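You operate a simulated robot arm through the tools that you are given. There is no shell and no other tool. Be economical: measure what you need, move in short steps, check, and stop when the job is done.

The job below is to be done with a simulated robot arm. You get a single attempt, and the scene is never put back.

JOB
Brush the crumbs on the wooden box into the bits drawer and shut it.
Fine: spill none; the red brush goes back. Set down upright: red brush. Where these are worked on the way, their far stop is far enough and under half their travel is too little: bits drawer. What is to be rubbed or washed off counts as gone when no trace of it is left.
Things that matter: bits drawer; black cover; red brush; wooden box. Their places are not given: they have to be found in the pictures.

Only the result counts: the job must be done as asked and must still hold three seconds after the hand-in. Knocking over, shifting, dropping, spilling or breaking anything else fails it.

ROBOT AND FRAMES
A 6-joint arm with a two-finger parallel gripper, fixed in place. Base frame: the origin is at the foot of the arm, x ahead of it, y to its left, z up; the work surface is at about z = 430. Readings come in mm, rad, newtons and seconds.
With the tool pointing down near the work surface it reaches from about 100 to 540 mm from the base axis. Its first joint turns from -1.152 to 1.152 rad. Payload 2.45 kg.
Tool frame: the origin (TCP) lies between the finger pads and is the grasp point; the fingertips stand 24 mm ahead of it; z points along the fingers, y is the line along which they close. The gripper opens to 68 mm. The fingers are 17 mm wide and 10 mm thick; the gripper's body (40 by 70 mm) begins 41 mm behind the TCP.
Orientation is that of the tool frame in the base frame, as [roll, pitch, yaw] about the fixed x, y, z axes, in that order (R = Rz(yaw) Ry(pitch) Rx(roll)). With the fingers straight down and closing along the base's y, the tool's x points along the base's -x, its y along +y and its z along -z.

CONTROLS
- The arm moves only by the tool arm_command. Its argument "targets" is a list that holds one entry, the list of rows, each a list of 7 numbers: the shift along the tool's x, y, z in units of 25 mm (1.0 is 25 mm), then the turn, a rotation vector about the tool's x, y, z in units of 6 degrees (1.0 is 6 degrees), then the finger opening in mm, from 0 to 68. In form: [[[x, y, z, ax, ay, az, fingers], ...]]. A call has 1 to 10 rows; each row shifts and turns the commanded pose from where the row before left it, along the tool's axes as they then stand. A call with a number of a shift or a turn outside -1 to 1 is refused whole. A row lasts 0.2 s, in which the tool goes at most 50 mm and 0.15 rad; a call with a longer step from one row to the next is refused whole, and so is a gripper value outside its range. Where a pose cannot be reached the arm comes as near as it can. A force on the tool above 60 N (or 10 N above the force at the start of the call, whichever is more), or a blocked arm, ends the call early, and 0.2 s more pass. The fingers move at their own pace (about 108 mm/s each) and stop on an object; they squeeze with about 24 N. The grip force told is the motor's: it shows also when the fingers shut on nothing. Time passes only in rows, and 0.2 s behind the last, so rows that do not move let the fingers close. The reply holds the time, the measured pose of the TCP, the force on the tool along the base axes, the opening and the grip force, in the units named above and with some noise, with the torque about the TCP (base axes, N m) and any sound that the robot's microphone picked up.
- Cameras (640 x 400 px; columns grow to the right, rows downward): "scene" is fixed at [159.4, 432.6, 1432.6]; the picture's right is [-0.69, -0.73, 0.00], its down [-0.61, 0.57, -0.55] and it looks along [0.40, -0.38, -0.84] (base axes); focal length 328 px, centre (320, 200). "wrist" rides on the gripper at [84, 11, -75] in the tool frame; the picture's right is [-0.13, 0.99, 0.00], its down [-0.60, -0.08, -0.79] and it looks along [-0.79, -0.10, 0.61] (tool axes); focal length 251 px, centre (320, 200).
- capture(camera): a new picture of that camera. The clock stands still meanwhile.
- pixel_to_xyz(camera, pixels): for up to 12 pixels [column, row] of the newest picture of that camera ("zoom" is the newest enlarged one), the place [x, y, z] in the base frame of the surface seen there, good to about 2 mm. The clock stands still meanwhile.
- enlarge(camera, box): a new picture of the part [left, top, right, bottom] of that camera's present view, enlarged. The clock stands still meanwhile.
- job_done(): hands the job in; it is judged then, once.

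Work in short steps. Measure before you move; look again where a grasp or a placing could have gone wrong, and mend it. You have 80 turns and 38 pictures in all, those below and enlarged ones among them. Open the gripper and draw the arm clear of the work before you hand the job in, unless the task says otherwise; then end with one line.

The tools are called after "Emit:" as name(argument=value, ...) on one line, values as JSON. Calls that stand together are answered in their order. arm_command: Moves the arm, as the interface text tells. Its arguments: {"type":"object","properties":{"targets":{"type":"array"}},"required":["targets"]} The other tools are called the same way: capture (camera) takes a picture; pixel_to_xyz (camera, pixels) gives the place of the surface under pixels of a picture; enlarge (camera, box) takes an enlarged picture of a part of a camera's view; job_done () hands the job in.

At the start:

```text
time: 0.0
tool_pos: [474.4, -32.6, 907.6]
tool_rot: [-3.141, 0.0, 3.14]
contact_force: [-0.4, -0.8, -0.8]
ft_torque: [0.0, 0.03, -0.02]
width: 68.1
gripper_force: 0.0
```

scene: 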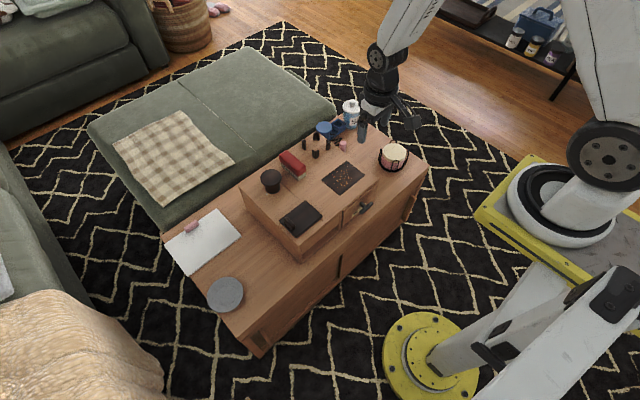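
wrist: 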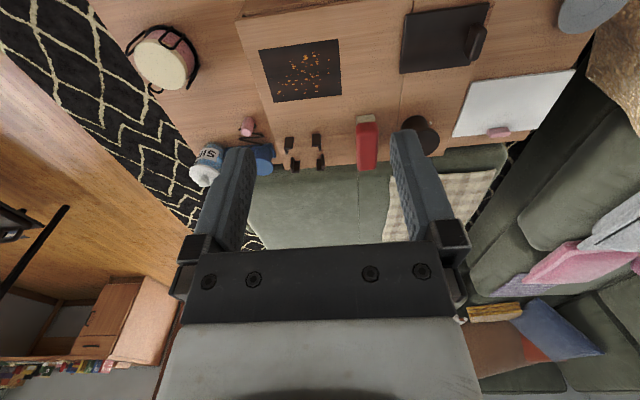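

I start with a closer look at the box (around px 240-400, 140-260 in the scene picture).

Emit:
enlarge(camera="scene", box=[230, 90, 430, 270])

Emit:
enlarge(camera="wrist", box=[220, 0, 540, 200])

```text
2.22 times, centred on (330, 180) of scene
```

zoom: 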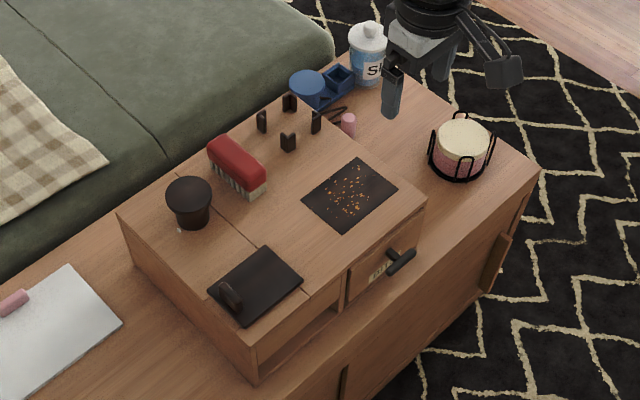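

```text
2.00 times, centred on (380, 100) of wrist
```

zoom: 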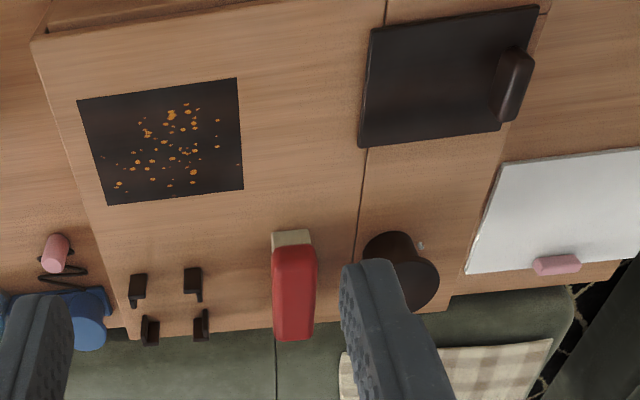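

The wrist zoom shows crumbs (160,140), brush (295,290), cover (440,80), four small posts (165,305) and the box edges. I measure these.

Emit:
pixel_to_xyz(camera="zoom", pixels=[[78, 100], [237, 78], [243, 189], [106, 205], [290, 238], [293, 330], [275, 290], [314, 290], [138, 276], [193, 268], [150, 320], [201, 314]])

Emit:
pixel_to_xyz(camera="zoom", pixels=[[372, 35], [536, 10], [500, 128], [360, 145], [516, 75], [35, 40], [380, 20], [125, 338], [395, 270], [60, 250], [300, 30], [450, 80]])

Emit:
pixel_to_xyz(camera="scene", pixels=[[366, 207], [350, 211], [374, 183], [341, 228], [320, 240], [300, 258], [240, 188], [376, 178], [340, 222], [323, 235], [343, 214], [372, 203]])

Emit:
enlarge(camera="scene", box=[280, 160, 400, 260])

```text
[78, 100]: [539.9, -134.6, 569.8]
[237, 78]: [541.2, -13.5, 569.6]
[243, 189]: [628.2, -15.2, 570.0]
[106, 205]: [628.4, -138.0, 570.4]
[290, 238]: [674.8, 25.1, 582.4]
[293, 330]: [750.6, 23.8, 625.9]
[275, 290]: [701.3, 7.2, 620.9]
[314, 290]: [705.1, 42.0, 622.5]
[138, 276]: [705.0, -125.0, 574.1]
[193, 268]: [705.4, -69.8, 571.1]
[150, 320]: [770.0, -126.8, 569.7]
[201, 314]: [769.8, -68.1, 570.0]
```

```text
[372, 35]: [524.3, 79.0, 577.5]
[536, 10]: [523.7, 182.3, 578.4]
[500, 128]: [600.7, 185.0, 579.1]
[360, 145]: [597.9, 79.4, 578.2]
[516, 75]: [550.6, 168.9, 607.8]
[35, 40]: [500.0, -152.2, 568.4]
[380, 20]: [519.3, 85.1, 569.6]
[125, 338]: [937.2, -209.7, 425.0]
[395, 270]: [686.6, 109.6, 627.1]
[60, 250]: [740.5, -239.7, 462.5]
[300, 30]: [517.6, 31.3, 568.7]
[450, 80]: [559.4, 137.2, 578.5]
```

```text
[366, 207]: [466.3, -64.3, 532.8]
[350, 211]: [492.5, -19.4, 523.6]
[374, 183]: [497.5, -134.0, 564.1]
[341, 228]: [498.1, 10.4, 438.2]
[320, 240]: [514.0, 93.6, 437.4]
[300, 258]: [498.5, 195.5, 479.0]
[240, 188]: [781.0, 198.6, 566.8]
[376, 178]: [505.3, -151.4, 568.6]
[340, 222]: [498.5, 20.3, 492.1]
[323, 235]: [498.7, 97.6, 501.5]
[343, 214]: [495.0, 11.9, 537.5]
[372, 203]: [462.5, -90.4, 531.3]
```

```text
4.00 times, centred on (340, 210) of scene
```

zoom: 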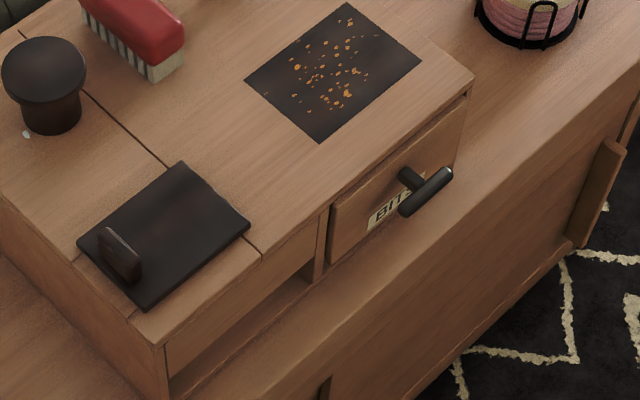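

The drawer (label BITS, handle near (466,-77,532)) is under the crumbs. I look closer at the posts/brush/cup area and at the cover.

Emit:
enlarge(camera="scene", box=[250, 115, 370, 190])

Emit:
enlarge(camera="wrist", box=[340, 0, 540, 110])

```text
5.33 times, centred on (310, 152) of scene
```

zoom: 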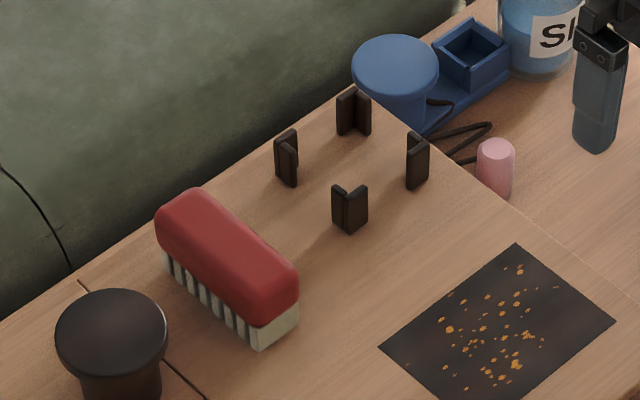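

```text
3.20 times, centred on (440, 55) of wrist
```

zoom: 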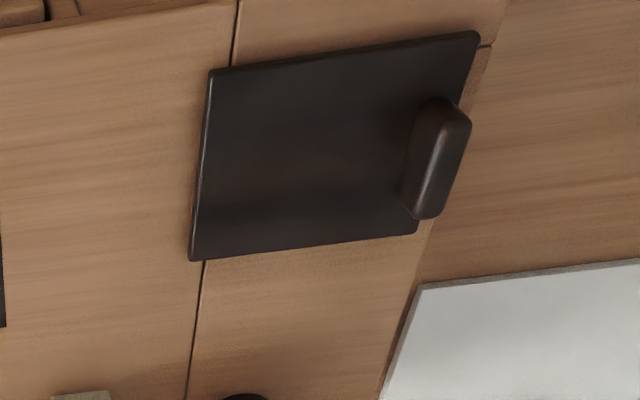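

Four posts, the brush (x≈675-760, y≈7-42, top z≈622) and the cover (handle at y≈169) are clear. I turn the gripper 90° while descending so that the fingers close along base x for the drawer handle.

Emit:
arm_command(targets=[[[0, 0, 0.5, 0, 0, 1, 68], [0, 0, 0.5, 0, 0, 1, 68], [0, 0, 0.5, 0, 0, 1, 68], [0, 0, 0.5, 0, 0, 1, 68], [0, 0, 0.5, 0, 0, 1, 68], [0, 0, 0.5, 0, 0, 1, 68], [0, 0, 0.5, 0, 0, 1, 68], [0, 0, 0.5, 0, 0, 1, 68]]])

Emit:
arm_command(targets=[[[0, 0, 0.5, 0, 0, 1, 68], [0, 0, 0.5, 0, 0, 1, 68], [0, 0, 0.5, 0, 0, 1, 68], [0, 0, 0.5, 0, 0, 1, 68], [0, 0, 0.5, 0, 0, 1, 68], [0, 0, 0.5, 0, 0, 1, 68], [0, 0, 0.5, 0, 0, 1, 68], [0, 0, 0, 0, 0, 0, 68]]])

Emit:
enlarge(camera="scene", box=[320, 180, 400, 230])

```text
time: 1.8
tool_pos: [474.6, -32.5, 805.2]
tool_rot: [-3.141, 0.001, 2.302]
contact_force: [0.9, -0.7, -0.9]
ft_torque: [-0.01, 0.0, 0.01]
width: 68.4
gripper_force: 0.1
```

```text
time: 3.6
tool_pos: [473.8, -30.6, 719.1]
tool_rot: [3.141, 0.0, 1.57]
contact_force: [-0.6, 0.2, 0.3]
ft_torque: [-0.01, 0.0, 0.03]
width: 68.3
gripper_force: 0.1
```

```text
8.00 times, centred on (360, 205) of scene
```

zoom: 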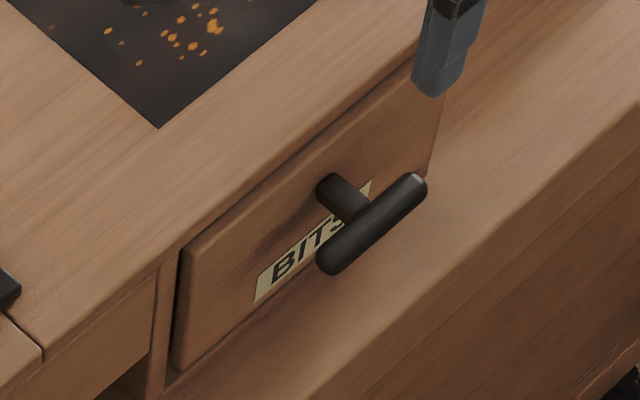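

Orientation is right. I measure the handle bar ends (330,265), (415,185), stem (345,200) and drawer front in the zoom.

Emit:
pixel_to_xyz(camera="zoom", pixels=[[330, 245], [375, 215], [412, 185], [330, 265], [345, 195], [325, 190], [225, 280], [420, 130], [188, 258], [185, 365]])

```text
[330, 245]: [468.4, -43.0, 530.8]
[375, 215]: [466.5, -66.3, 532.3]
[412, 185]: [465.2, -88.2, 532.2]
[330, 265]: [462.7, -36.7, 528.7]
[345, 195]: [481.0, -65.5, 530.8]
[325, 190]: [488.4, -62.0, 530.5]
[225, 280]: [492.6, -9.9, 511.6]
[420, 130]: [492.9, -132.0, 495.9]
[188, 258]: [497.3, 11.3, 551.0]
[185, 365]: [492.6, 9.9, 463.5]
```

The bar runs y -92..-36 at x≈465, z≈526, its stem at y≈-64, front at x≈493. I will grip it at y≈-46 beside the stem; first move above it with the fingers opened 26 mm.

Emit:
arm_command(targets=[[[-0.6, -0.36, 0.5, 0, 0, 0, 26], [0, 0, 1, 0, 0, 0, 26], [0, 0, 1, 0, 0, 0, 26], [0, 0, 1, 0, 0, 0, 26], [0, 0, 0.5, 0, 0, 0, 26], [0, 0, 0, 0, 0, 0, 26]]])

Emit:
enlarge(camera="scene", box=[310, 150, 410, 230])

```text
time: 5.0
tool_pos: [466.7, -46.4, 619.1]
tool_rot: [-3.14, 0.0, 1.573]
contact_force: [-0.2, -0.1, -0.6]
ft_torque: [0.01, -0.03, -0.01]
width: 25.9
gripper_force: 0.1
```

```text
5.00 times, centred on (360, 190) of scene
```

zoom: 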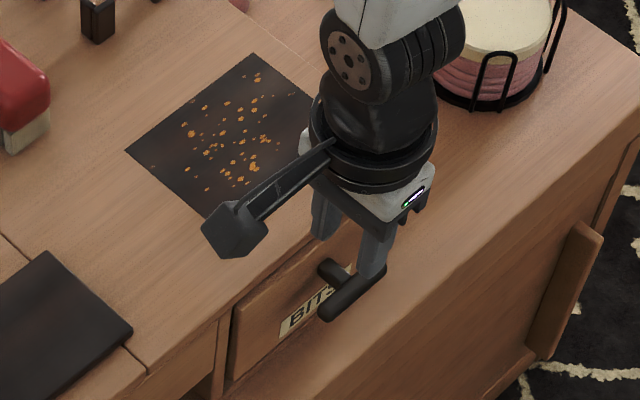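

Aligned at x 466.7; I descend to z≈535 (box top is 570; the gripper body stays above) and close.

Emit:
arm_command(targets=[[[0, -0.06, 1, 0, 0, 0, 26], [0, 0, 1, 0, 0, 0, 26], [0, 0, 0.7, 0, 0, 0, 26], [0, 0, 0.66, 0, 0, 0, 26], [0, 0, 0, 0, 0, 0, 26]]])

Emit:
arm_command(targets=[[[0, 0, 0, 0, 0, 0, 0], [0, 0, 0, 0, 0, 0, 0]]])

```text
time: 6.2
tool_pos: [464.3, -47.2, 535.1]
tool_rot: [-3.141, 0.0, 1.57]
contact_force: [1.1, 0.1, -0.3]
ft_torque: [-0.02, 0.0, -0.02]
width: 26.0
gripper_force: 0.2
```

```text
time: 6.8
tool_pos: [463.9, -47.5, 534.8]
tool_rot: [-3.141, -0.001, 1.573]
contact_force: [0.8, -1.4, 0.8]
ft_torque: [-0.23, -0.05, 0.07]
width: 12.9
gripper_force: 23.8
```

Bar gripped (12.9 mm). I pull toward -x in small steps.

Emit:
arm_command(targets=[[[0, -0.2, 0, 0, 0, 0, 0], [0, -0.3, 0, 0, 0, 0, 0], [0, -0.4, 0, 0, 0, 0, 0], [0, -0.4, 0, 0, 0, 0, 0], [0, -0.4, 0, 0, 0, 0, 0], [0, -0.4, 0, 0, 0, 0, 0], [0, -0.4, 0, 0, 0, 0, 0], [0, -0.4, 0, 0, 0, 0, 0]]])

Emit:
capture(camera="scene")

```text
time: 8.6
tool_pos: [393.7, -47.1, 536.4]
tool_rot: [3.139, 0.0, 1.571]
contact_force: [1.0, 1.0, 19.4]
ft_torque: [0.04, 0.06, 0.14]
width: 12.8
gripper_force: 23.9
```

```text
28 pictures are left
```

scene: 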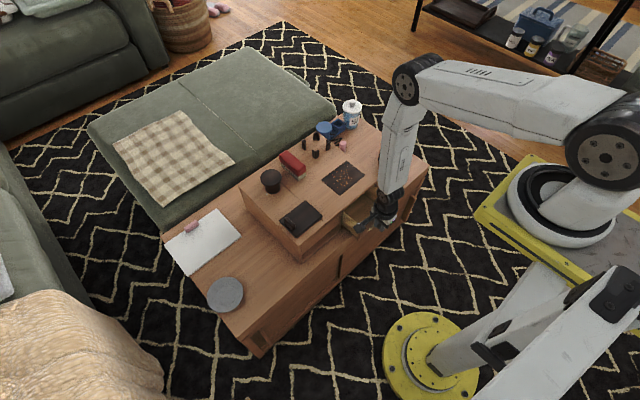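

The drawer is coming out (70 mm). I continue toward its stop.

Emit:
arm_command(targets=[[[0, -0.3, 0, 0, 0, 0, 0], [0, -0.3, 0, 0, 0, 0, 0], [0, -0.3, 0, 0, 0, 0, 0], [0, -0.3, 0, 0, 0, 0, 0], [0, -0.3, 0, 0, 0, 0, 0], [0, -0.3, 0, 0, 0, 0, 0], [0, -0.3, 0, 0, 0, 0, 0]]])

Emit:
enlarge(camera="scene", box=[300, 140, 440, 250])

```text
time: 10.2
tool_pos: [338.7, -47.2, 535.5]
tool_rot: [-3.141, 0.001, 1.571]
contact_force: [0.1, -2.4, 0.3]
ft_torque: [-0.23, 0.01, -0.11]
width: 12.9
gripper_force: 23.6
```

```text
3.64 times, centred on (370, 195) of scene
```

zoom: 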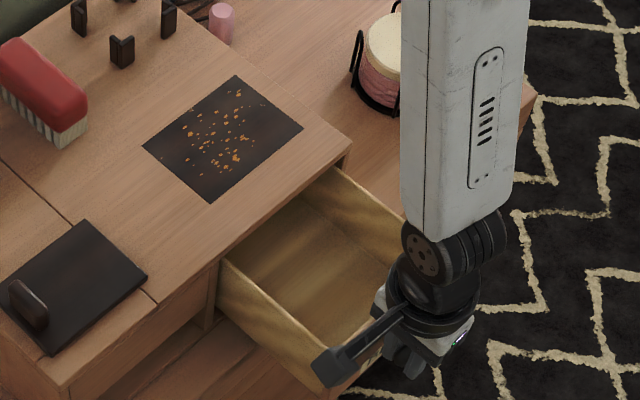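

125 mm out with no stop yet. I pull further gently, watching for the stop.

Emit:
arm_command(targets=[[[0, -0.2, 0, 0, 0, 0, 0], [0, -0.2, 0, 0, 0, 0, 0], [0, -0.2, 0, 0, 0, 0, 0], [0, -0.2, 0, 0, 0, 0, 0], [0, -0.2, 0, 0, 0, 0, 0], [0, -0.2, 0, 0, 0, 0, 0], [0, -0.2, 0, 0, 0, 0, 0], [0, -0.2, 0, 0, 0, 0, 0]]])

```text
time: 12.0
tool_pos: [301.9, -48.2, 535.2]
tool_rot: [3.135, 0.003, 1.571]
contact_force: [19.6, 6.5, 10.1]
ft_torque: [0.22, -0.13, -0.39]
width: 13.1
gripper_force: 23.5
```

Force of 19.6 N along +x shows the far stop (≈160 mm travel). I release and rise.

Emit:
arm_command(targets=[[[0, 0.1, 0, 0, 0, 0, 0], [0, 0, 0, 0, 0, 0, 26], [0, 0, 0, 0, 0, 0, 26], [0, 0, -0.6, 0, 0, 0, 26], [0, 0, -1, 0, 0, 0, 26], [0, 0, -1, 0, 0, 0, 26], [0, 0, -1, 0, 0, 0, 26], [0, 0, -1, 0, 0, 0, 26], [0, 0, -1, 0, 0, 0, 26], [0, 0, -1, 0, 0, 0, 26]]])

Emit:
capture(camera="wrist")

Emit:
enlarge(camera="scene", box=[300, 140, 440, 250])

```text
time: 14.2
tool_pos: [300.8, -48.5, 698.4]
tool_rot: [-3.142, 0.001, 1.572]
contact_force: [-0.9, -1.1, 0.3]
ft_torque: [0.01, 0.01, -0.03]
width: 26.0
gripper_force: 0.0
```

```text
26 pictures are left
```

wrist: 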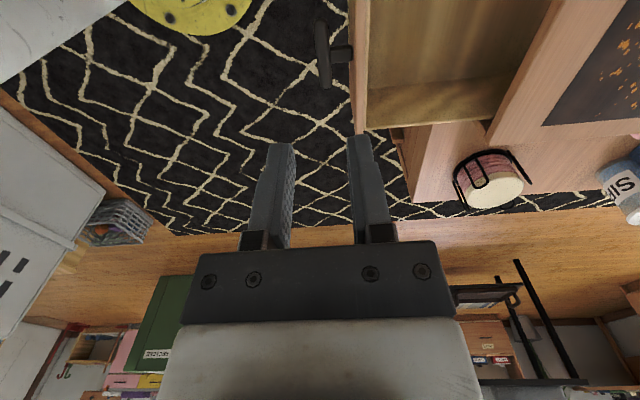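

```text
3.64 times, centred on (370, 195) of scene
```

zoom: 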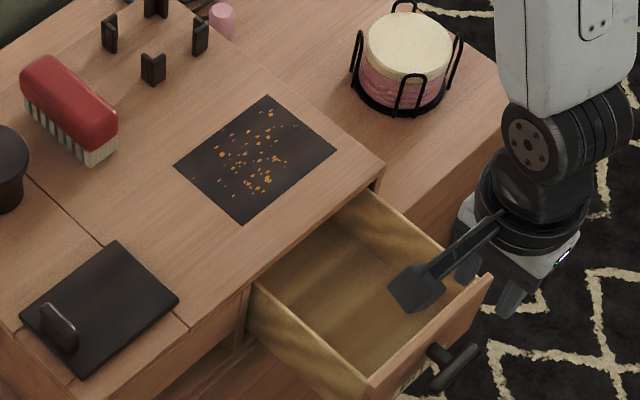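

The drawer is fully open and nothing has moved. I measure the drawer rim, the cover's handle and the brush in this zoom before going on.

Emit:
pixel_to_xyz(camera="zoom", pixels=[[48, 308], [72, 338], [60, 322], [58, 350], [430, 230], [258, 295], [340, 290], [440, 330], [50, 62], [100, 125], [40, 80], [115, 118]])

Emit:
arm_command(targets=[[[0, 0, 0, 0, 0, -1, 50], [0, 0, 0, 0, 0, -1, 50], [0, 0, 0, 0, 0, -1, 50], [0, 0, 0, 0, 0, -1, 50], [0, 0, 0, 0, 0, -1, 50], [0, 0, 0, 0, 0, -1, 50], [0, 0, 0, 0, 0, -1, 50], [0, 0, 0, 0, 0, -1, 50]]])

Emit:
arm_command(targets=[[[0, 0, 0, 0, 0, -1, 50], [0, 0, 0, 0, 0, -1, 50], [0, 0, 0, 0, 0, -1, 50], [0, 0, 0, 0, 0, -1, 50], [0, 0, 0, 0, 0, -1, 50], [0, 0, 0, 0, 0, -1, 50], [0, 0, 0, 0, 0, -1, 50], [0, 0, 0, 0, 0, 0, 50]]])

```text
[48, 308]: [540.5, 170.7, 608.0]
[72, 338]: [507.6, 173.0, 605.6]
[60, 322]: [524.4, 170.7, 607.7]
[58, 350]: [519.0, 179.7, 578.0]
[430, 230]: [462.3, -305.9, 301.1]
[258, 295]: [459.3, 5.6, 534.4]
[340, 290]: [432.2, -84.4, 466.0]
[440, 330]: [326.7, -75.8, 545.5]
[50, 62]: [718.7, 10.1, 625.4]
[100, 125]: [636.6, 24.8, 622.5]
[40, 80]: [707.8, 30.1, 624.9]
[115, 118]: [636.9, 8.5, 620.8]
```

```text
time: 16.0
tool_pos: [300.8, -46.1, 700.1]
tool_rot: [3.14, 0.0, 2.41]
contact_force: [-0.3, -0.1, 0.4]
ft_torque: [0.0, 0.01, 0.02]
width: 50.1
gripper_force: 0.0
```

```text
time: 17.8
tool_pos: [301.2, -47.7, 701.3]
tool_rot: [3.141, 0.001, -3.14]
contact_force: [0.0, 1.4, 0.0]
ft_torque: [-0.01, -0.02, 0.02]
width: 49.9
gripper_force: 0.1
```

The box sits ≈35 mm nearer than before: the last bit of pulling, past the stop, dragged it. I measure its present pose so that I can push it back when closing the drawer.

Emit:
capture(camera="wrist")

Emit:
enlarge(camera="scene", box=[230, 110, 430, 260])

```text
24 pictures are left
```

wrist: 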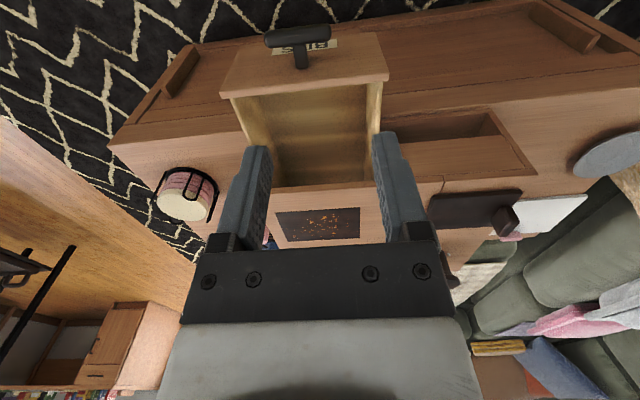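

```text
2.67 times, centred on (330, 185) of scene
```

zoom: 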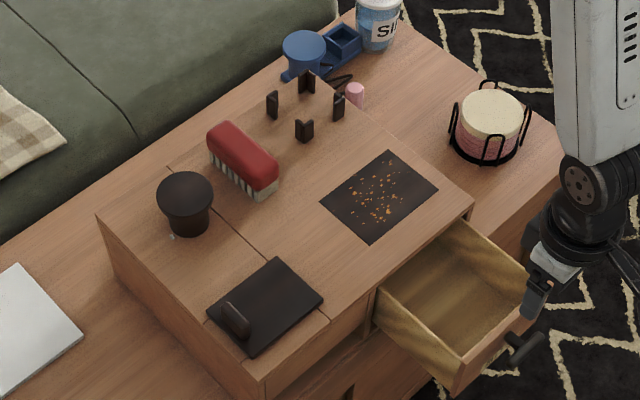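

I read patch corners, box corners, brush and drawer rim from the zoom.

Emit:
pixel_to_xyz(camera="zoom", pixels=[[390, 152], [435, 190], [371, 241], [323, 200], [264, 378], [470, 206], [100, 216], [425, 235], [378, 295], [455, 380], [529, 280], [450, 290]])

Emit:
pixel_to_xyz(camera="zoom", pixels=[[232, 124], [278, 172], [248, 190], [208, 142], [240, 155], [210, 162], [185, 185], [224, 303], [248, 334], [272, 108], [304, 130], [338, 105]])

```text
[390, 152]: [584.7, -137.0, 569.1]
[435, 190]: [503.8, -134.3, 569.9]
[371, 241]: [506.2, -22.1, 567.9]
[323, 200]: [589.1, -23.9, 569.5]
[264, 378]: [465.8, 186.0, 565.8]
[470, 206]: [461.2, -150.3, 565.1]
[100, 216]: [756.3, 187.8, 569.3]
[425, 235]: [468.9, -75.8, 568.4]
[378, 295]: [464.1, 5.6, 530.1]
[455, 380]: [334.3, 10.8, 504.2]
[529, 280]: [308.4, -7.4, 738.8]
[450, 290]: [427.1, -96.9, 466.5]
```

```text
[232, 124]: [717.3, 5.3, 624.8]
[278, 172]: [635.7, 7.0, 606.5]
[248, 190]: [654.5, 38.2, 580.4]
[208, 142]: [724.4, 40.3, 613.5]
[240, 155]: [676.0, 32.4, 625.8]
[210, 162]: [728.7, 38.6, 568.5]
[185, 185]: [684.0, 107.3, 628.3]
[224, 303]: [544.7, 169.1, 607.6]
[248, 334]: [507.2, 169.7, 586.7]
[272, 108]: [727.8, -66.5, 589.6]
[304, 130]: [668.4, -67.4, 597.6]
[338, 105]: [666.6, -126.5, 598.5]
```

The box is at x≈463 front (shift ≈-36 mm, no turn), everything rode along. I first check under the black cover, in case crumbs lie beneath: moving above its handle (526,169.5).

Emit:
arm_command(targets=[[[-1, 0.97, 0, 0, 0, 0, 40], [-1, 0.97, 0, 0, 0, 0, 40], [-1, 0.97, 0, 0, 0, 0, 40], [-1, 0.97, 0, 0, 0, 0, 40], [-1, 0.97, 0, 0, 0, 0, 40], [-1, 0.97, 0, 0, 0, 0, 40], [-1, 0.97, 0, 0, 0, 0, 40], [-1, 0.97, 0, 0, 0, 0, 40], [-1, 0.94, 0.4, 0, 0, 0, 40], [0, 0, 0.8, 0, 0, 0, 40]]])

Emit:
enlarge(camera="wrist", box=[160, 0, 480, 200])

```text
time: 20.0
tool_pos: [526.9, 170.1, 670.0]
tool_rot: [-3.141, 0.0, 3.141]
contact_force: [-0.2, -0.6, 0.5]
ft_torque: [0.01, -0.01, 0.0]
width: 39.8
gripper_force: 0.1
```

```text
2.00 times, centred on (320, 100) of wrist
```

zoom: 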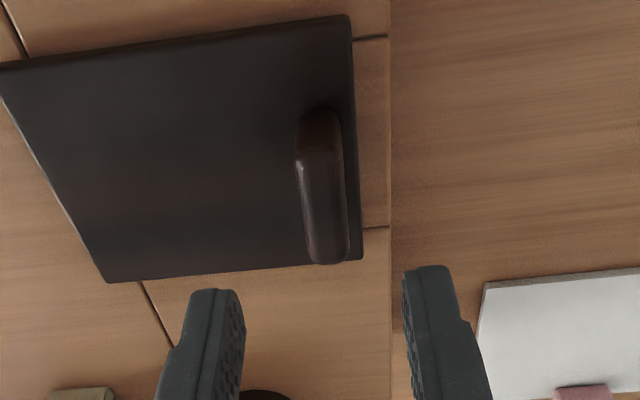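

The cover lies over plank seams that run to the box's left edge. I grip its handle to lift it for a look; first the exact handle place.

Emit:
pixel_to_xyz(camera="zoom", pixels=[[320, 130], [328, 240], [302, 190], [345, 200], [100, 275], [5, 75], [345, 25], [375, 40], [375, 228], [388, 100], [355, 255], [140, 285]])

```text
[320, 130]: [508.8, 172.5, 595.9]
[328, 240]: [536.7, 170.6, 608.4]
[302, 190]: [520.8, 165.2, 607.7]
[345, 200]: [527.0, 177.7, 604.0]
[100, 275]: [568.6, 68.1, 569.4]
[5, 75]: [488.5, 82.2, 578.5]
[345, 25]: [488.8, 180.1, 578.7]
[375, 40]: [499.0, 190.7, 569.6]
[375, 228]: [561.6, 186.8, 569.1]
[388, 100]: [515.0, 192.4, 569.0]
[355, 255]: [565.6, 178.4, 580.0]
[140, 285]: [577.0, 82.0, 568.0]
```

The seams show the cover lies on a framed hole beside the drawer bay, so no crumbs can lie there; I leave it. Next: brush. I rise and move toward (682,23), testing reach with the tool straight down.

Emit:
arm_command(targets=[[[0, 0, -1, 0, 0, 0, 60], [0, 0, -1, 0, 0, 0, 60], [-0.78, -0.74, 0, 0, 0, 0, 60], [-0.78, -0.74, 0, 0, 0, 0, 60], [-0.78, -0.74, 0, 0, 0, 0, 60], [-0.78, -0.74, 0, 0, 0, 0, 60], [-0.78, -0.74, 0, 0, 0, 0, 60], [-0.78, -0.74, 0, 0, 0, 0, 60], [-0.78, -0.74, 0, 0, 0, 0, 60], [-0.76, -0.72, 0, 0, 0, 0, 60]]])

```text
time: 22.2
tool_pos: [682.1, 22.5, 720.4]
tool_rot: [3.141, -0.001, 3.141]
contact_force: [-0.2, 0.8, -0.6]
ft_torque: [0.01, 0.0, -0.01]
width: 59.9
gripper_force: 0.0
```

Reach is fine. I check alignment over the brush with the wrist camera before descending.

Emit:
capture(camera="wrist")

```text
21 pictures are left
```

wrist: 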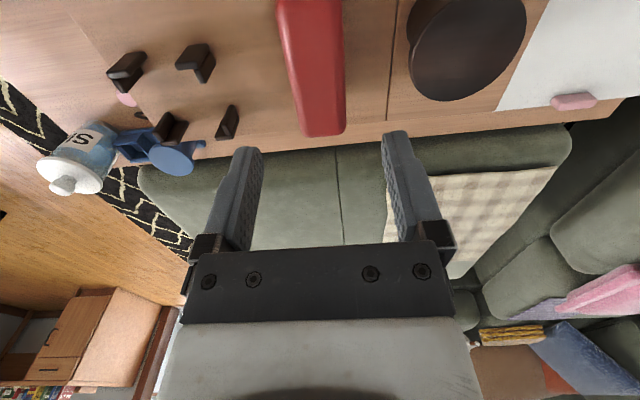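

I measure the brush head's sides and far end here, and the cup's edges.

Emit:
pixel_to_xyz(camera="wrist", pixels=[[285, 40], [343, 40], [303, 120], [344, 120], [322, 134], [315, 60], [408, 50], [525, 30], [322, 100]])

```text
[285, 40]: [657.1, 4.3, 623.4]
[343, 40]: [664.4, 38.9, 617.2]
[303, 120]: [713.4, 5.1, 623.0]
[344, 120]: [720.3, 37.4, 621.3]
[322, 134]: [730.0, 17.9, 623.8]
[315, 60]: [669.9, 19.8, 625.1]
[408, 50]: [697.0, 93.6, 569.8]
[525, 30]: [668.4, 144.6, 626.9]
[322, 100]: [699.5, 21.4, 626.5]
```

Brush centre is (682, 21.5). I descend to z≈612 around it and close.

Emit:
arm_command(targets=[[[0, -0.04, 1, 0, 0, 0, 60], [0, 0, 1, 0, 0, 0, 60], [0, 0, 1, 0, 0, 0, 60], [0, 0, 0.8, 0, 0, 0, 60], [0, 0, 0.5, 0, 0, 0, 60], [0, 0, 0, 0, 0, 0, 60]]])

Emit:
arm_command(targets=[[[0, 0, 0, 0, 0, 0, 20], [0, 0, 0, 0, 0, 0, 20], [0, 0, 0, 0, 0, 0, 20]]])

```text
time: 23.6
tool_pos: [665.0, 20.9, 622.8]
tool_rot: [3.141, -0.001, 3.14]
contact_force: [0.1, 0.1, -0.3]
ft_torque: [0.0, -0.02, 0.02]
width: 59.8
gripper_force: 0.0
out of reach, approached as far as the arm can: row 3, 4, 5
```

```text
time: 24.4
tool_pos: [665.5, 21.0, 624.2]
tool_rot: [-3.141, 0.0, -3.141]
contact_force: [-0.3, -0.6, -0.1]
ft_torque: [0.01, -0.02, -0.03]
width: 39.7
gripper_force: 24.2
```

Reach ended at (665,21,624) but the brush is held firmly (39.7 mm), 17 mm off its centre; bristle bottoms are 54 mm below the TCP. I lift it and look.

Emit:
arm_command(targets=[[[0, 0, -0.3, 0, 0, 0, 20], [0, 0, -0.5, 0, 0, 0, 20], [0, 0, -0.8, 0, 0, 0, 20], [0, 0, -0.8, 0, 0, 0, 20], [0, 0, 0, 0, 0, 0, 20]]])

Emit:
enlarge(camera="scene", box=[270, 120, 410, 220])

```text
time: 25.6
tool_pos: [663.4, 21.2, 683.1]
tool_rot: [-3.141, 0.0, 3.14]
contact_force: [0.1, 0.4, -1.1]
ft_torque: [0.0, 0.04, 0.01]
width: 39.6
gripper_force: 23.6
```

```text
4.00 times, centred on (340, 170) of scene
```

zoom: 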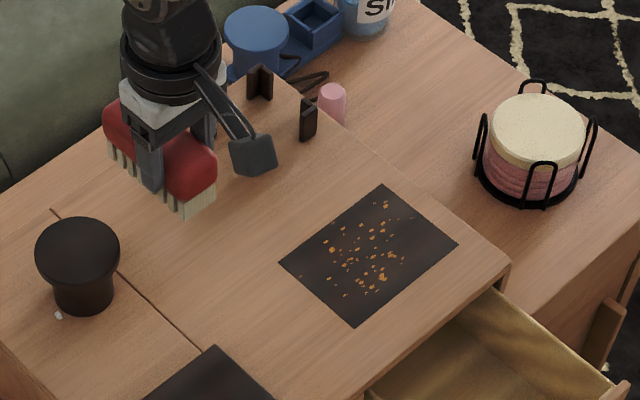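

The brush hangs level. I measure the crumbs' extremes in the zoom.

Emit:
pixel_to_xyz(camera="zoom", pixels=[[385, 204], [404, 254], [345, 295], [299, 273], [325, 238], [362, 232], [378, 290], [399, 236], [58, 315], [382, 187], [456, 244], [200, 215]])

Emit:
enlarge(camera="scene", box=[335, 160, 390, 205])

```text
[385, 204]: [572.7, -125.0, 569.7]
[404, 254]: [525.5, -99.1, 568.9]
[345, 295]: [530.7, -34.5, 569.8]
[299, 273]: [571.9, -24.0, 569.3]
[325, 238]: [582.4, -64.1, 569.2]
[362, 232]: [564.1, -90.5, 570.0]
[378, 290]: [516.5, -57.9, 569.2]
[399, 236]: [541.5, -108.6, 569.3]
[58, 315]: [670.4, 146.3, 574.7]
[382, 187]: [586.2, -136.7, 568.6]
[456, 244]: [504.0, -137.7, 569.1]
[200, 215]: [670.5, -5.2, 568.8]
```

```text
8.89 times, centred on (362, 182) of scene
```

zoom: 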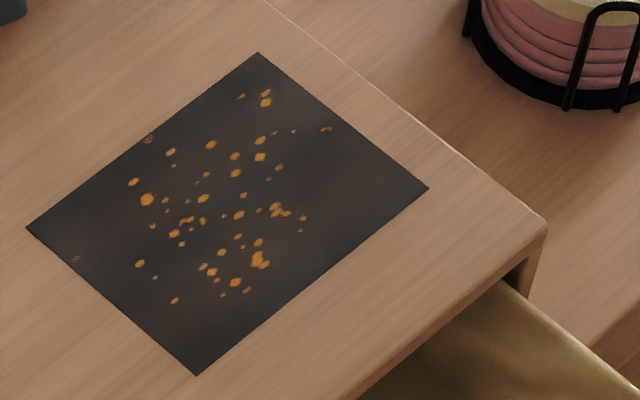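

Crumbs cover the patch right up to its edges, so I will sweep the whole patch toward -x, with the brush turned crosswise. First, move back a bit and turn 90°.

Emit:
arm_command(targets=[[[0.8, -0.6, -0.2, 0, 0, 0, 20], [0.8, -0.6, -0.2, 0, 0, 0, 20], [0, 0, 0, 0, 0, 1, 20], [0, 0, 0, 0, 0, 1, 20], [0, 0, 0, 0, 0, 1, 20], [0, 0, 0, 0, 0, 1, 20], [0, 0, 0, 0, 0, 1, 20], [0, 0, 0, 0, 0, 1, 20], [0, 0, 0, 0, 0, 1, 20], [0, 0, 0, 0, 0, 1, 20]]])

Emit:
arm_command(targets=[[[0, 0, 0, 0, 0, 1, 20], [0, 0, 0, 0, 0, 1, 20], [0, 0, 0, 0, 0, 1, 20], [0, 0, 0, 0, 0, 1, 20], [0, 0, 0, 0, 0, 1, 20], [0, 0, 0, 0, 0, 1, 20], [0, 0, 0, 0, 0, 1, 20], [0, 0, 0, 0, 0, 0, 20]]])

Emit:
enlarge(camera="scene", box=[290, 120, 410, 220])

```text
time: 27.8
tool_pos: [625.6, -9.3, 692.4]
tool_rot: [3.142, 0.001, 2.301]
contact_force: [-0.4, -1.0, -0.4]
ft_torque: [0.03, 0.05, 0.01]
width: 39.7
gripper_force: 24.4
```

```text
time: 29.6
tool_pos: [624.6, -10.2, 694.7]
tool_rot: [-3.14, 0.0, 1.57]
contact_force: [-0.3, -0.8, -1.0]
ft_torque: [0.03, 0.0, -0.01]
width: 39.7
gripper_force: 23.8
```

```text
4.00 times, centred on (350, 170) of scene
```

zoom: 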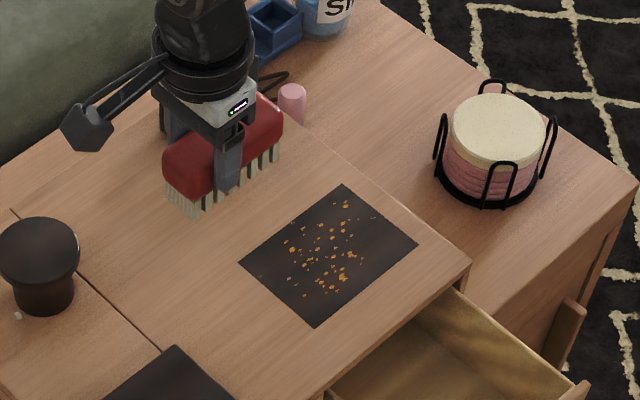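

Brush is crosswise, level. I check the bristle ends' position.

Emit:
pixel_to_xyz(camera="zoom", pixels=[[190, 213], [167, 195], [205, 212], [274, 165], [280, 155], [168, 165], [282, 115], [225, 205]])

Emit:
arm_command(targets=[[[-0.75, 0, 0, 0, 0, 0, 20], [-0.75, 0, 0.5, 0, 0, 0, 20], [0, 0, 0.8, 0, 0, 0, 20], [0, 0, 0.8, 0, 0, 0, 20], [0, 0, 0.5, 0, 0, 0, 20], [0, 0, 0.15, 0, 0, 0, 20], [0, 0, 0, 0, 0, 0, 20]]])

```text
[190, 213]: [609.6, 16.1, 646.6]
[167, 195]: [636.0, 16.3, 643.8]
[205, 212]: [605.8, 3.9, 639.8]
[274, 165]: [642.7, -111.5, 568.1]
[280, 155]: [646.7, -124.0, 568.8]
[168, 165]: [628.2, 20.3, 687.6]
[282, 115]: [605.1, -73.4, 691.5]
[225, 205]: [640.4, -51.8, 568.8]
```

```text
time: 31.2
tool_pos: [625.5, -46.5, 623.4]
tool_rot: [-3.139, 0.001, 1.571]
contact_force: [0.6, 1.0, -0.8]
ft_torque: [0.04, 0.03, -0.01]
width: 39.8
gripper_force: 23.4
```

No contact yet at z 623.4; I lower in 1 mm steps to feel the surface.

Emit:
arm_command(targets=[[[0, 0, 0.04, 0, 0, 0, 20], [0, 0, 0.04, 0, 0, 0, 20], [0, 0, 0, 0, 0, 0, 20]]])

```text
time: 32.0
tool_pos: [625.0, -48.5, 622.8]
tool_rot: [-3.141, 0.0, 1.57]
contact_force: [-6.4, 0.8, 15.7]
ft_torque: [-0.22, 0.24, -0.07]
width: 39.8
gripper_force: 23.6
```

Contact at z≈622.8 (15.7 N). I ease off slightly and sweep slowly toward -x.

Emit:
arm_command(targets=[[[0, 0, -0.03, 0, 0, 0, 20], [0, -0.3, 0, 0, 0, 0, 20], [0, -0.4, 0, 0, 0, 0, 20], [0, -0.4, 0, 0, 0, 0, 20], [0, -0.4, 0, 0, 0, 0, 20], [0, -0.4, 0, 0, 0, 0, 20]]])

Emit:
enlarge(camera="scene", box=[310, 140, 430, 240])

```text
time: 33.4
tool_pos: [577.8, -47.1, 623.4]
tool_rot: [-3.14, 0.0, 1.57]
contact_force: [0.2, 0.3, 1.0]
ft_torque: [-0.02, -0.12, 0.03]
width: 39.5
gripper_force: 23.9
```

```text
4.00 times, centred on (370, 190) of scene
```

zoom: 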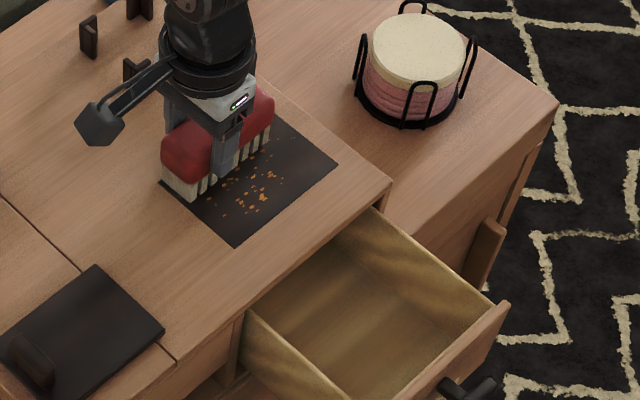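

Sweeping goes well; the box stays still. I go on past the edge (x≈462) over the drawer.

Emit:
arm_command(targets=[[[0, -0.4, 0, 0, 0, 0, 20], [0, -0.4, 0, 0, 0, 0, 20], [0, -0.4, 0, 0, 0, 0, 20], [0, -0.4, 0, 0, 0, 0, 20], [0, -0.4, 0, 0, 0, 0, 20], [0, -0.4, 0, 0, 0, 0, 20]]])

Emit:
enlarge(camera="scene", box=[310, 140, 430, 240])

```text
time: 34.8
tool_pos: [515.3, -46.7, 623.6]
tool_rot: [3.141, 0.001, 1.57]
contact_force: [0.4, -0.4, -0.9]
ft_torque: [0.03, 0.03, 0.01]
width: 39.6
gripper_force: 23.7
```

```text
4.00 times, centred on (370, 190) of scene
```

zoom: 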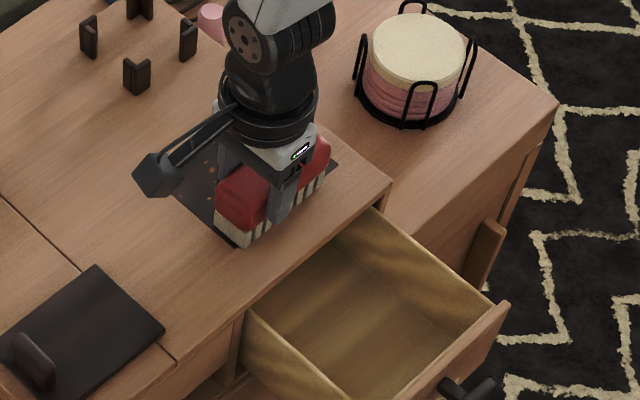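

No contact force and some crumbs remain behind the brush (205,165), so it rode slightly high. I lower 1 mm and finish this pass in light contact; then repeat.

Emit:
arm_command(targets=[[[0, 0, 0.05, 0, 0, 0, 20], [0, -0.3, 0, 0, 0, 0, 20], [0, -0.3, 0, 0, 0, 0, 20]]])

```text
time: 35.6
tool_pos: [503.0, -47.2, 623.3]
tool_rot: [3.14, -0.002, 1.571]
contact_force: [3.0, 1.1, 5.3]
ft_torque: [-0.02, -0.07, 0.02]
width: 39.8
gripper_force: 24.2
```

Light contact (5 N). I complete the pass off the edge over the drawer.

Emit:
arm_command(targets=[[[0, -0.4, 0, 0, 0, 0, 20], [0, -0.4, 0, 0, 0, 0, 20], [0, -0.4, 0, 0, 0, 0, 20], [0, -0.4, 0, 0, 0, 0, 20], [0, -0.4, 0, 0, 0, 0, 20], [0, -0.4, 0, 0, 0, 0, 20], [0, 0, 0, 0, 0, 0, 20]]])

Emit:
enlarge(camera="scene", box=[310, 140, 430, 240])

```text
time: 37.2
tool_pos: [441.5, -47.1, 622.4]
tool_rot: [-3.139, -0.001, 1.57]
contact_force: [-0.1, -0.4, -0.7]
ft_torque: [0.02, 0.02, 0.01]
width: 39.9
gripper_force: 24.1
```

```text
4.00 times, centred on (370, 190) of scene
```

zoom: 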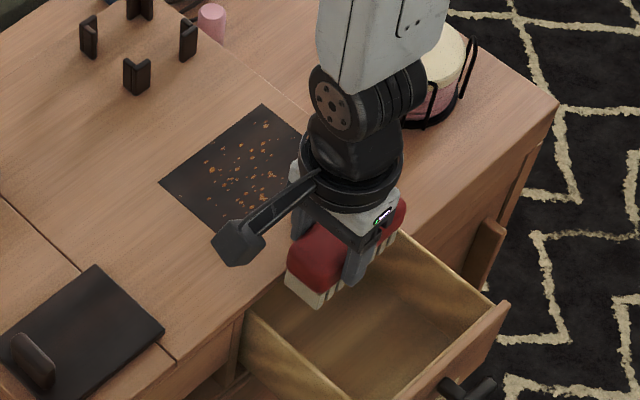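

The crumbs are still there: the pass had no real contact. I go back raised, to x≈622, for a pass with firmer pressure.

Emit:
arm_command(targets=[[[0, 0, -1, 0, 0, 0, 20], [0, 0.9, -0.4, 0, 0, 0, 20], [0, 1, 0, 0, 0, 0, 20], [0, 1, 0, 0, 0, 0, 20], [0, 1, 0, 0, 0, 0, 20], [0, 1, 0, 0, 0, 0, 20], [0, 1, 0, 0, 0, 0, 20], [0, 1, 0, 0, 0, 0, 20], [0, 0.4, 0.7, 0, 0, 0, 20], [0, 0, 0.62, 0, 0, 0, 20]]])

Emit:
arm_command(targets=[[[0, 0, 0.06, 0, 0, 0, 20], [0, 0, 0.04, 0, 0, 0, 20], [0, 0, 0, 0, 0, 0, 20]]])

```text
time: 39.4
tool_pos: [624.0, -48.1, 622.9]
tool_rot: [-3.141, 0.001, 1.57]
contact_force: [0.7, -0.2, -0.8]
ft_torque: [0.02, 0.03, 0.0]
width: 39.7
gripper_force: 24.0
```

```text
time: 40.2
tool_pos: [625.7, -47.9, 623.5]
tool_rot: [3.14, 0.0, 1.571]
contact_force: [-8.3, -1.3, 18.6]
ft_torque: [-0.05, 0.22, -0.02]
width: 39.9
gripper_force: 24.3
```

18.6 N down. I sweep toward -x with this pressure, checking the force midway.

Emit:
arm_command(targets=[[[0, -0.3, 0, 0, 0, 0, 20], [0, -0.4, 0, 0, 0, 0, 20], [0, -0.4, 0, 0, 0, 0, 20], [0, -0.4, 0, 0, 0, 0, 20], [0, -0.4, 0, 0, 0, 0, 20], [0, -0.4, 0, 0, 0, 0, 20]]])

Emit:
enlarge(camera="scene", box=[310, 140, 430, 240])

```text
time: 41.6
tool_pos: [567.5, -47.0, 621.1]
tool_rot: [3.14, -0.002, 1.571]
contact_force: [7.2, -0.1, 14.7]
ft_torque: [-0.03, -0.14, 0.02]
width: 39.5
gripper_force: 23.1
```

```text
4.00 times, centred on (370, 190) of scene
```

zoom: 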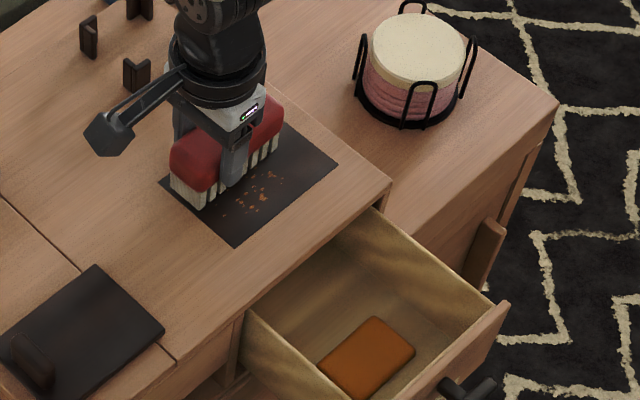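

Now the crumbs fade and an orange heap appears in the drawer. I continue with the same pressure.

Emit:
arm_command(targets=[[[0, -0.4, 0, 0, 0, 0, 20], [0, -0.4, 0, 0, 0, 0, 20], [0, -0.4, 0, 0, 0, 0, 20], [0, -0.4, 0, 0, 0, 0, 20], [0, -0.4, 0, 0, 0, 0, 20], [0, -0.4, 0, 0, 0, 0, 20], [0, -0.4, 0, 0, 0, 0, 20]]])

Emit:
enlarge(camera="scene", box=[310, 140, 430, 240])

```text
time: 43.2
tool_pos: [496.8, -47.7, 621.4]
tool_rot: [-3.141, 0.001, 1.571]
contact_force: [5.5, -0.5, 10.3]
ft_torque: [0.05, -0.13, 0.0]
width: 39.9
gripper_force: 24.0
```

```text
4.00 times, centred on (370, 190) of scene
```

zoom: 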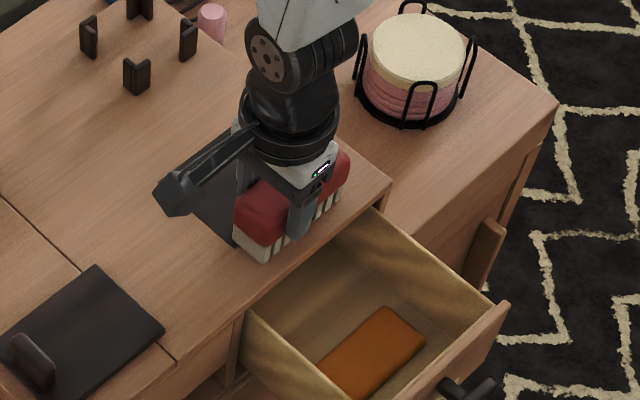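

Working well. I finish this pass, rise, and go back shifted to y≈-80 for the right side of the patch.

Emit:
arm_command(targets=[[[0, -0.4, 0, 0, 0, 0, 20], [0, -0.4, 0, 0, 0, 0, 20], [0, -0.4, 0, 0, 0, 0, 20], [0, -0.4, -0.2, 0, 0, 0, 20], [0, 0, -1, 0, 0, 0, 20], [-0.6, 0.9, 0, 0, 0, 0, 20], [-0.7, 1, 0, 0, 0, 0, 20], [0, 1, 0, 0, 0, 0, 20], [0, 1, 0, 0, 0, 0, 20], [0, 1, 0, 0, 0, 0, 20]]])

Emit:
arm_command(targets=[[[0, 1, 0, 0, 0, 0, 20], [0, 0.8, 0, 0, 0, 0, 20], [0, 0, 0, 0, 0, 0, 20]]])

```text
time: 45.4
tool_pos: [578.0, -81.5, 650.8]
tool_rot: [-3.14, 0.0, 1.571]
contact_force: [-0.3, -0.4, -0.8]
ft_torque: [0.03, 0.01, 0.0]
width: 39.8
gripper_force: 23.6
```

```text
time: 46.2
tool_pos: [622.9, -79.4, 650.7]
tool_rot: [-3.141, 0.001, 1.571]
contact_force: [-0.7, -0.4, -2.0]
ft_torque: [-0.01, -0.01, 0.04]
width: 39.7
gripper_force: 23.8
```

Now down to the surface with the same pressure (target z≈621).

Emit:
arm_command(targets=[[[0, 0, 0.8, 0, 0, 0, 20], [0, 0, 0.3, 0, 0, 0, 20], [0, 0, 0.06, 0, 0, 0, 20], [0, 0, 0, 0, 0, 0, 20]]])

```text
time: 47.2
tool_pos: [625.3, -80.5, 621.4]
tool_rot: [-3.141, 0.0, 1.572]
contact_force: [0.6, 0.1, -1.4]
ft_torque: [0.0, -0.01, -0.02]
width: 39.7
gripper_force: 23.7
```

No contact yet; lower in 1 mm steps.

Emit:
arm_command(targets=[[[0, 0, 0.05, 0, 0, 0, 20], [0, 0, 0.05, 0, 0, 0, 20], [0, 0, 0, 0, 0, 0, 20]]])

```text
time: 48.0
tool_pos: [625.6, -80.4, 620.0]
tool_rot: [-3.141, 0.0, 1.571]
contact_force: [-7.9, 0.2, 17.2]
ft_torque: [-0.06, 0.2, -0.04]
width: 39.5
gripper_force: 24.1
```

17 N. Sweep again toward -x.

Emit:
arm_command(targets=[[[0, -0.3, 0, 0, 0, 0, 20], [0, -0.5, 0, 0, 0, 0, 20], [0, -0.5, 0, 0, 0, 0, 20], [0, -0.5, 0, 0, 0, 0, 20], [0, -0.5, 0, 0, 0, 0, 20], [0, -0.5, 0, 0, 0, 0, 20], [0, -0.5, 0, 0, 0, 0, 20], [0, -0.5, 0, 0, 0, 0, 20], [0, -0.5, 0, 0, 0, 0, 20]]])

Emit:
arm_command(targets=[[[0, -0.5, 0, 0, 0, 0, 20], [0, -0.5, 0, 0, 0, 0, 20], [0, -0.5, 0, 0, 0, 0, 20], [0, -0.5, 0, 0, 0, 0, 20], [0, -0.5, 0, 0, 0, 0, 20], [0, 0, -1, 0, 0, 0, 20], [0, -1, -0.5, 0, 0, 0, 20], [0, -1, 0, 0, 0, 0, 20], [0, -1, 0, 0, 0, 0, 20], [0, 0, 0, 0, 0, 0, 20]]])

Emit:
enlarge(camera="scene", box=[320, 145, 410, 220])

```text
time: 50.0
tool_pos: [518.5, -80.4, 621.5]
tool_rot: [3.139, 0.001, 1.571]
contact_force: [6.8, 0.3, 11.8]
ft_torque: [0.09, -0.07, -0.04]
width: 39.6
gripper_force: 24.2
```

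```text
time: 52.2
tool_pos: [379.4, -80.9, 658.5]
tool_rot: [3.141, 0.0, 1.57]
contact_force: [-1.4, -0.7, -0.2]
ft_torque: [0.01, 0.02, 0.01]
width: 39.6
gripper_force: 24.1
```

```text
5.33 times, centred on (365, 182) of scene
```

zoom: 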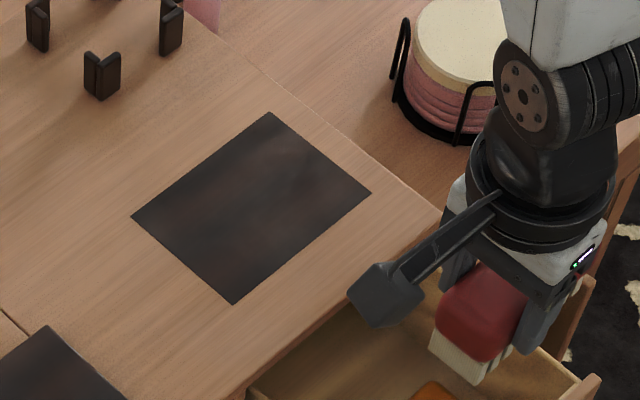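

The patch looks clean. I check at higher magnification for traces.

Emit:
enlarge(camera="scene", box=[335, 162, 385, 205])

```text
9.30 times, centred on (360, 184) of scene
```

zoom: 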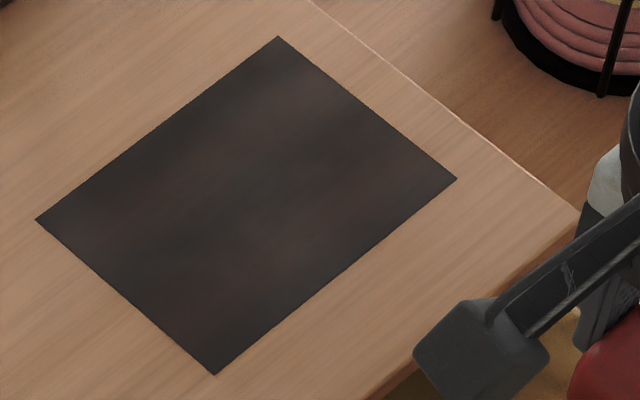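

Spotless. I verify whether the box moved during sweeping via the patch corners.

Emit:
pixel_to_xyz(camera="zoom", pixels=[[278, 40], [452, 180], [215, 370], [42, 219]])

Emit:
arm_command(targets=[[[0, 0.5, -1, 0, 0, 0, 20], [0.5, 1, -1, 0, 0, 0, 20], [0.5, 1, 0, 0, 0, 0, 20], [0.5, 1, 0, 0, 0, -1, 20], [0, 0, 0, 0, 0, -1, 20], [0, 0, 0, 0, 0, -1, 20], [0, 0, 0, 0, 0, -1, 20], [0, 0, 0, 0, 0, -1, 20], [0, 0, 0, 0, 0, -1, 20], [0, 0, 0, 0, 0, -1, 20]]])

Emit:
arm_command(targets=[[[0, 0, 0, 0, 0, -1, 20], [0, 0, 0, 0, 0, -1, 20], [0, 0, 0, 0, 0, -1, 20], [0, 0, 0, 0, 0, -1, 20], [0, 0, 0, 0, 0, -1, 20], [0, 0, 0, 0, 0, -1, 20], [0, 0, 0, 0, 0, -1, 20], [0, 0, 0, 0, 0, -1, 20], [0, 0, 0, 0, 0, 0, 20]]])

```text
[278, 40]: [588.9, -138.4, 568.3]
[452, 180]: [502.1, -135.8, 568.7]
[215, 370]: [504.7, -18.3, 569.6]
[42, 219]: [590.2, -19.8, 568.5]
```

```text
time: 54.4
tool_pos: [466.6, -42.5, 708.0]
tool_rot: [3.141, 0.001, 2.305]
contact_force: [0.2, 1.0, -1.6]
ft_torque: [0.04, 0.02, 0.0]
width: 39.7
gripper_force: 24.1
```

```text
time: 56.4
tool_pos: [465.7, -42.8, 709.3]
tool_rot: [-3.141, -0.001, -3.14]
contact_force: [0.1, -0.7, -1.6]
ft_torque: [-0.02, 0.03, -0.01]
width: 39.6
gripper_force: 23.8
```

The box hasn't moved (patch 502..589). I carry the brush back above its place (665,21).

Emit:
arm_command(targets=[[[-0.99, 0.32, 0, 0, 0, 0, 20], [-0.99, 0.32, 0, 0, 0, 0, 20], [-0.99, 0.32, 0, 0, 0, 0, 20], [-0.99, 0.32, 0, 0, 0, 0, 20], [-0.99, 0.32, 0, 0, 0, 0, 20], [-0.99, 0.32, 0, 0, 0, 0, 20], [-0.99, 0.32, 0.2, 0, 0, 0, 20], [-0.99, 0.32, 0.8, 0, 0, 0, 20], [0, 0, 0.8, 0, 0, 0, 20], [0, 0, 0, 0, 0, 0, 20]]])

Emit:
enlarge(camera="scene", box=[250, 110, 370, 200])

```text
time: 58.6
tool_pos: [664.7, 22.7, 662.1]
tool_rot: [3.141, -0.001, 3.141]
contact_force: [0.4, -0.1, -1.5]
ft_torque: [-0.02, 0.02, 0.01]
width: 39.8
gripper_force: 24.3
```

```text
4.44 times, centred on (310, 155) of scene
```

zoom: 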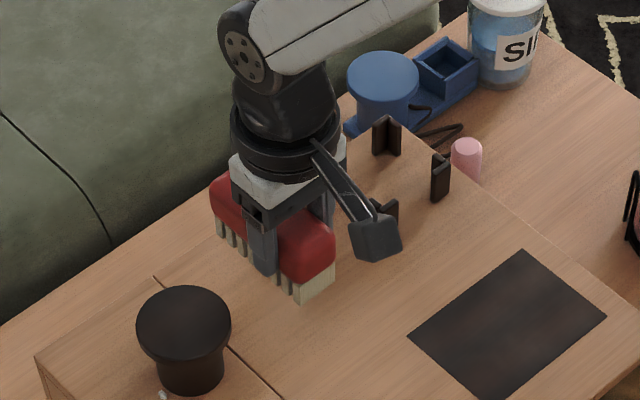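

Brush is level above its spot. I lower to z≈622, feeling for contact.

Emit:
arm_command(targets=[[[0, -0.04, 0.6, 0, 0, 0, 20], [0, 0, 0.6, 0, 0, 0, 20], [0, 0, 0.28, 0, 0, 0, 20], [0, 0, 0.06, 0, 0, 0, 20], [0, 0, 0, 0, 0, 0, 20]]])

```text
time: 59.8
tool_pos: [667.0, 20.6, 623.4]
tool_rot: [3.141, 0.0, -3.14]
contact_force: [0.1, 1.4, -1.5]
ft_torque: [-0.01, 0.01, 0.0]
width: 39.7
gripper_force: 23.9
```

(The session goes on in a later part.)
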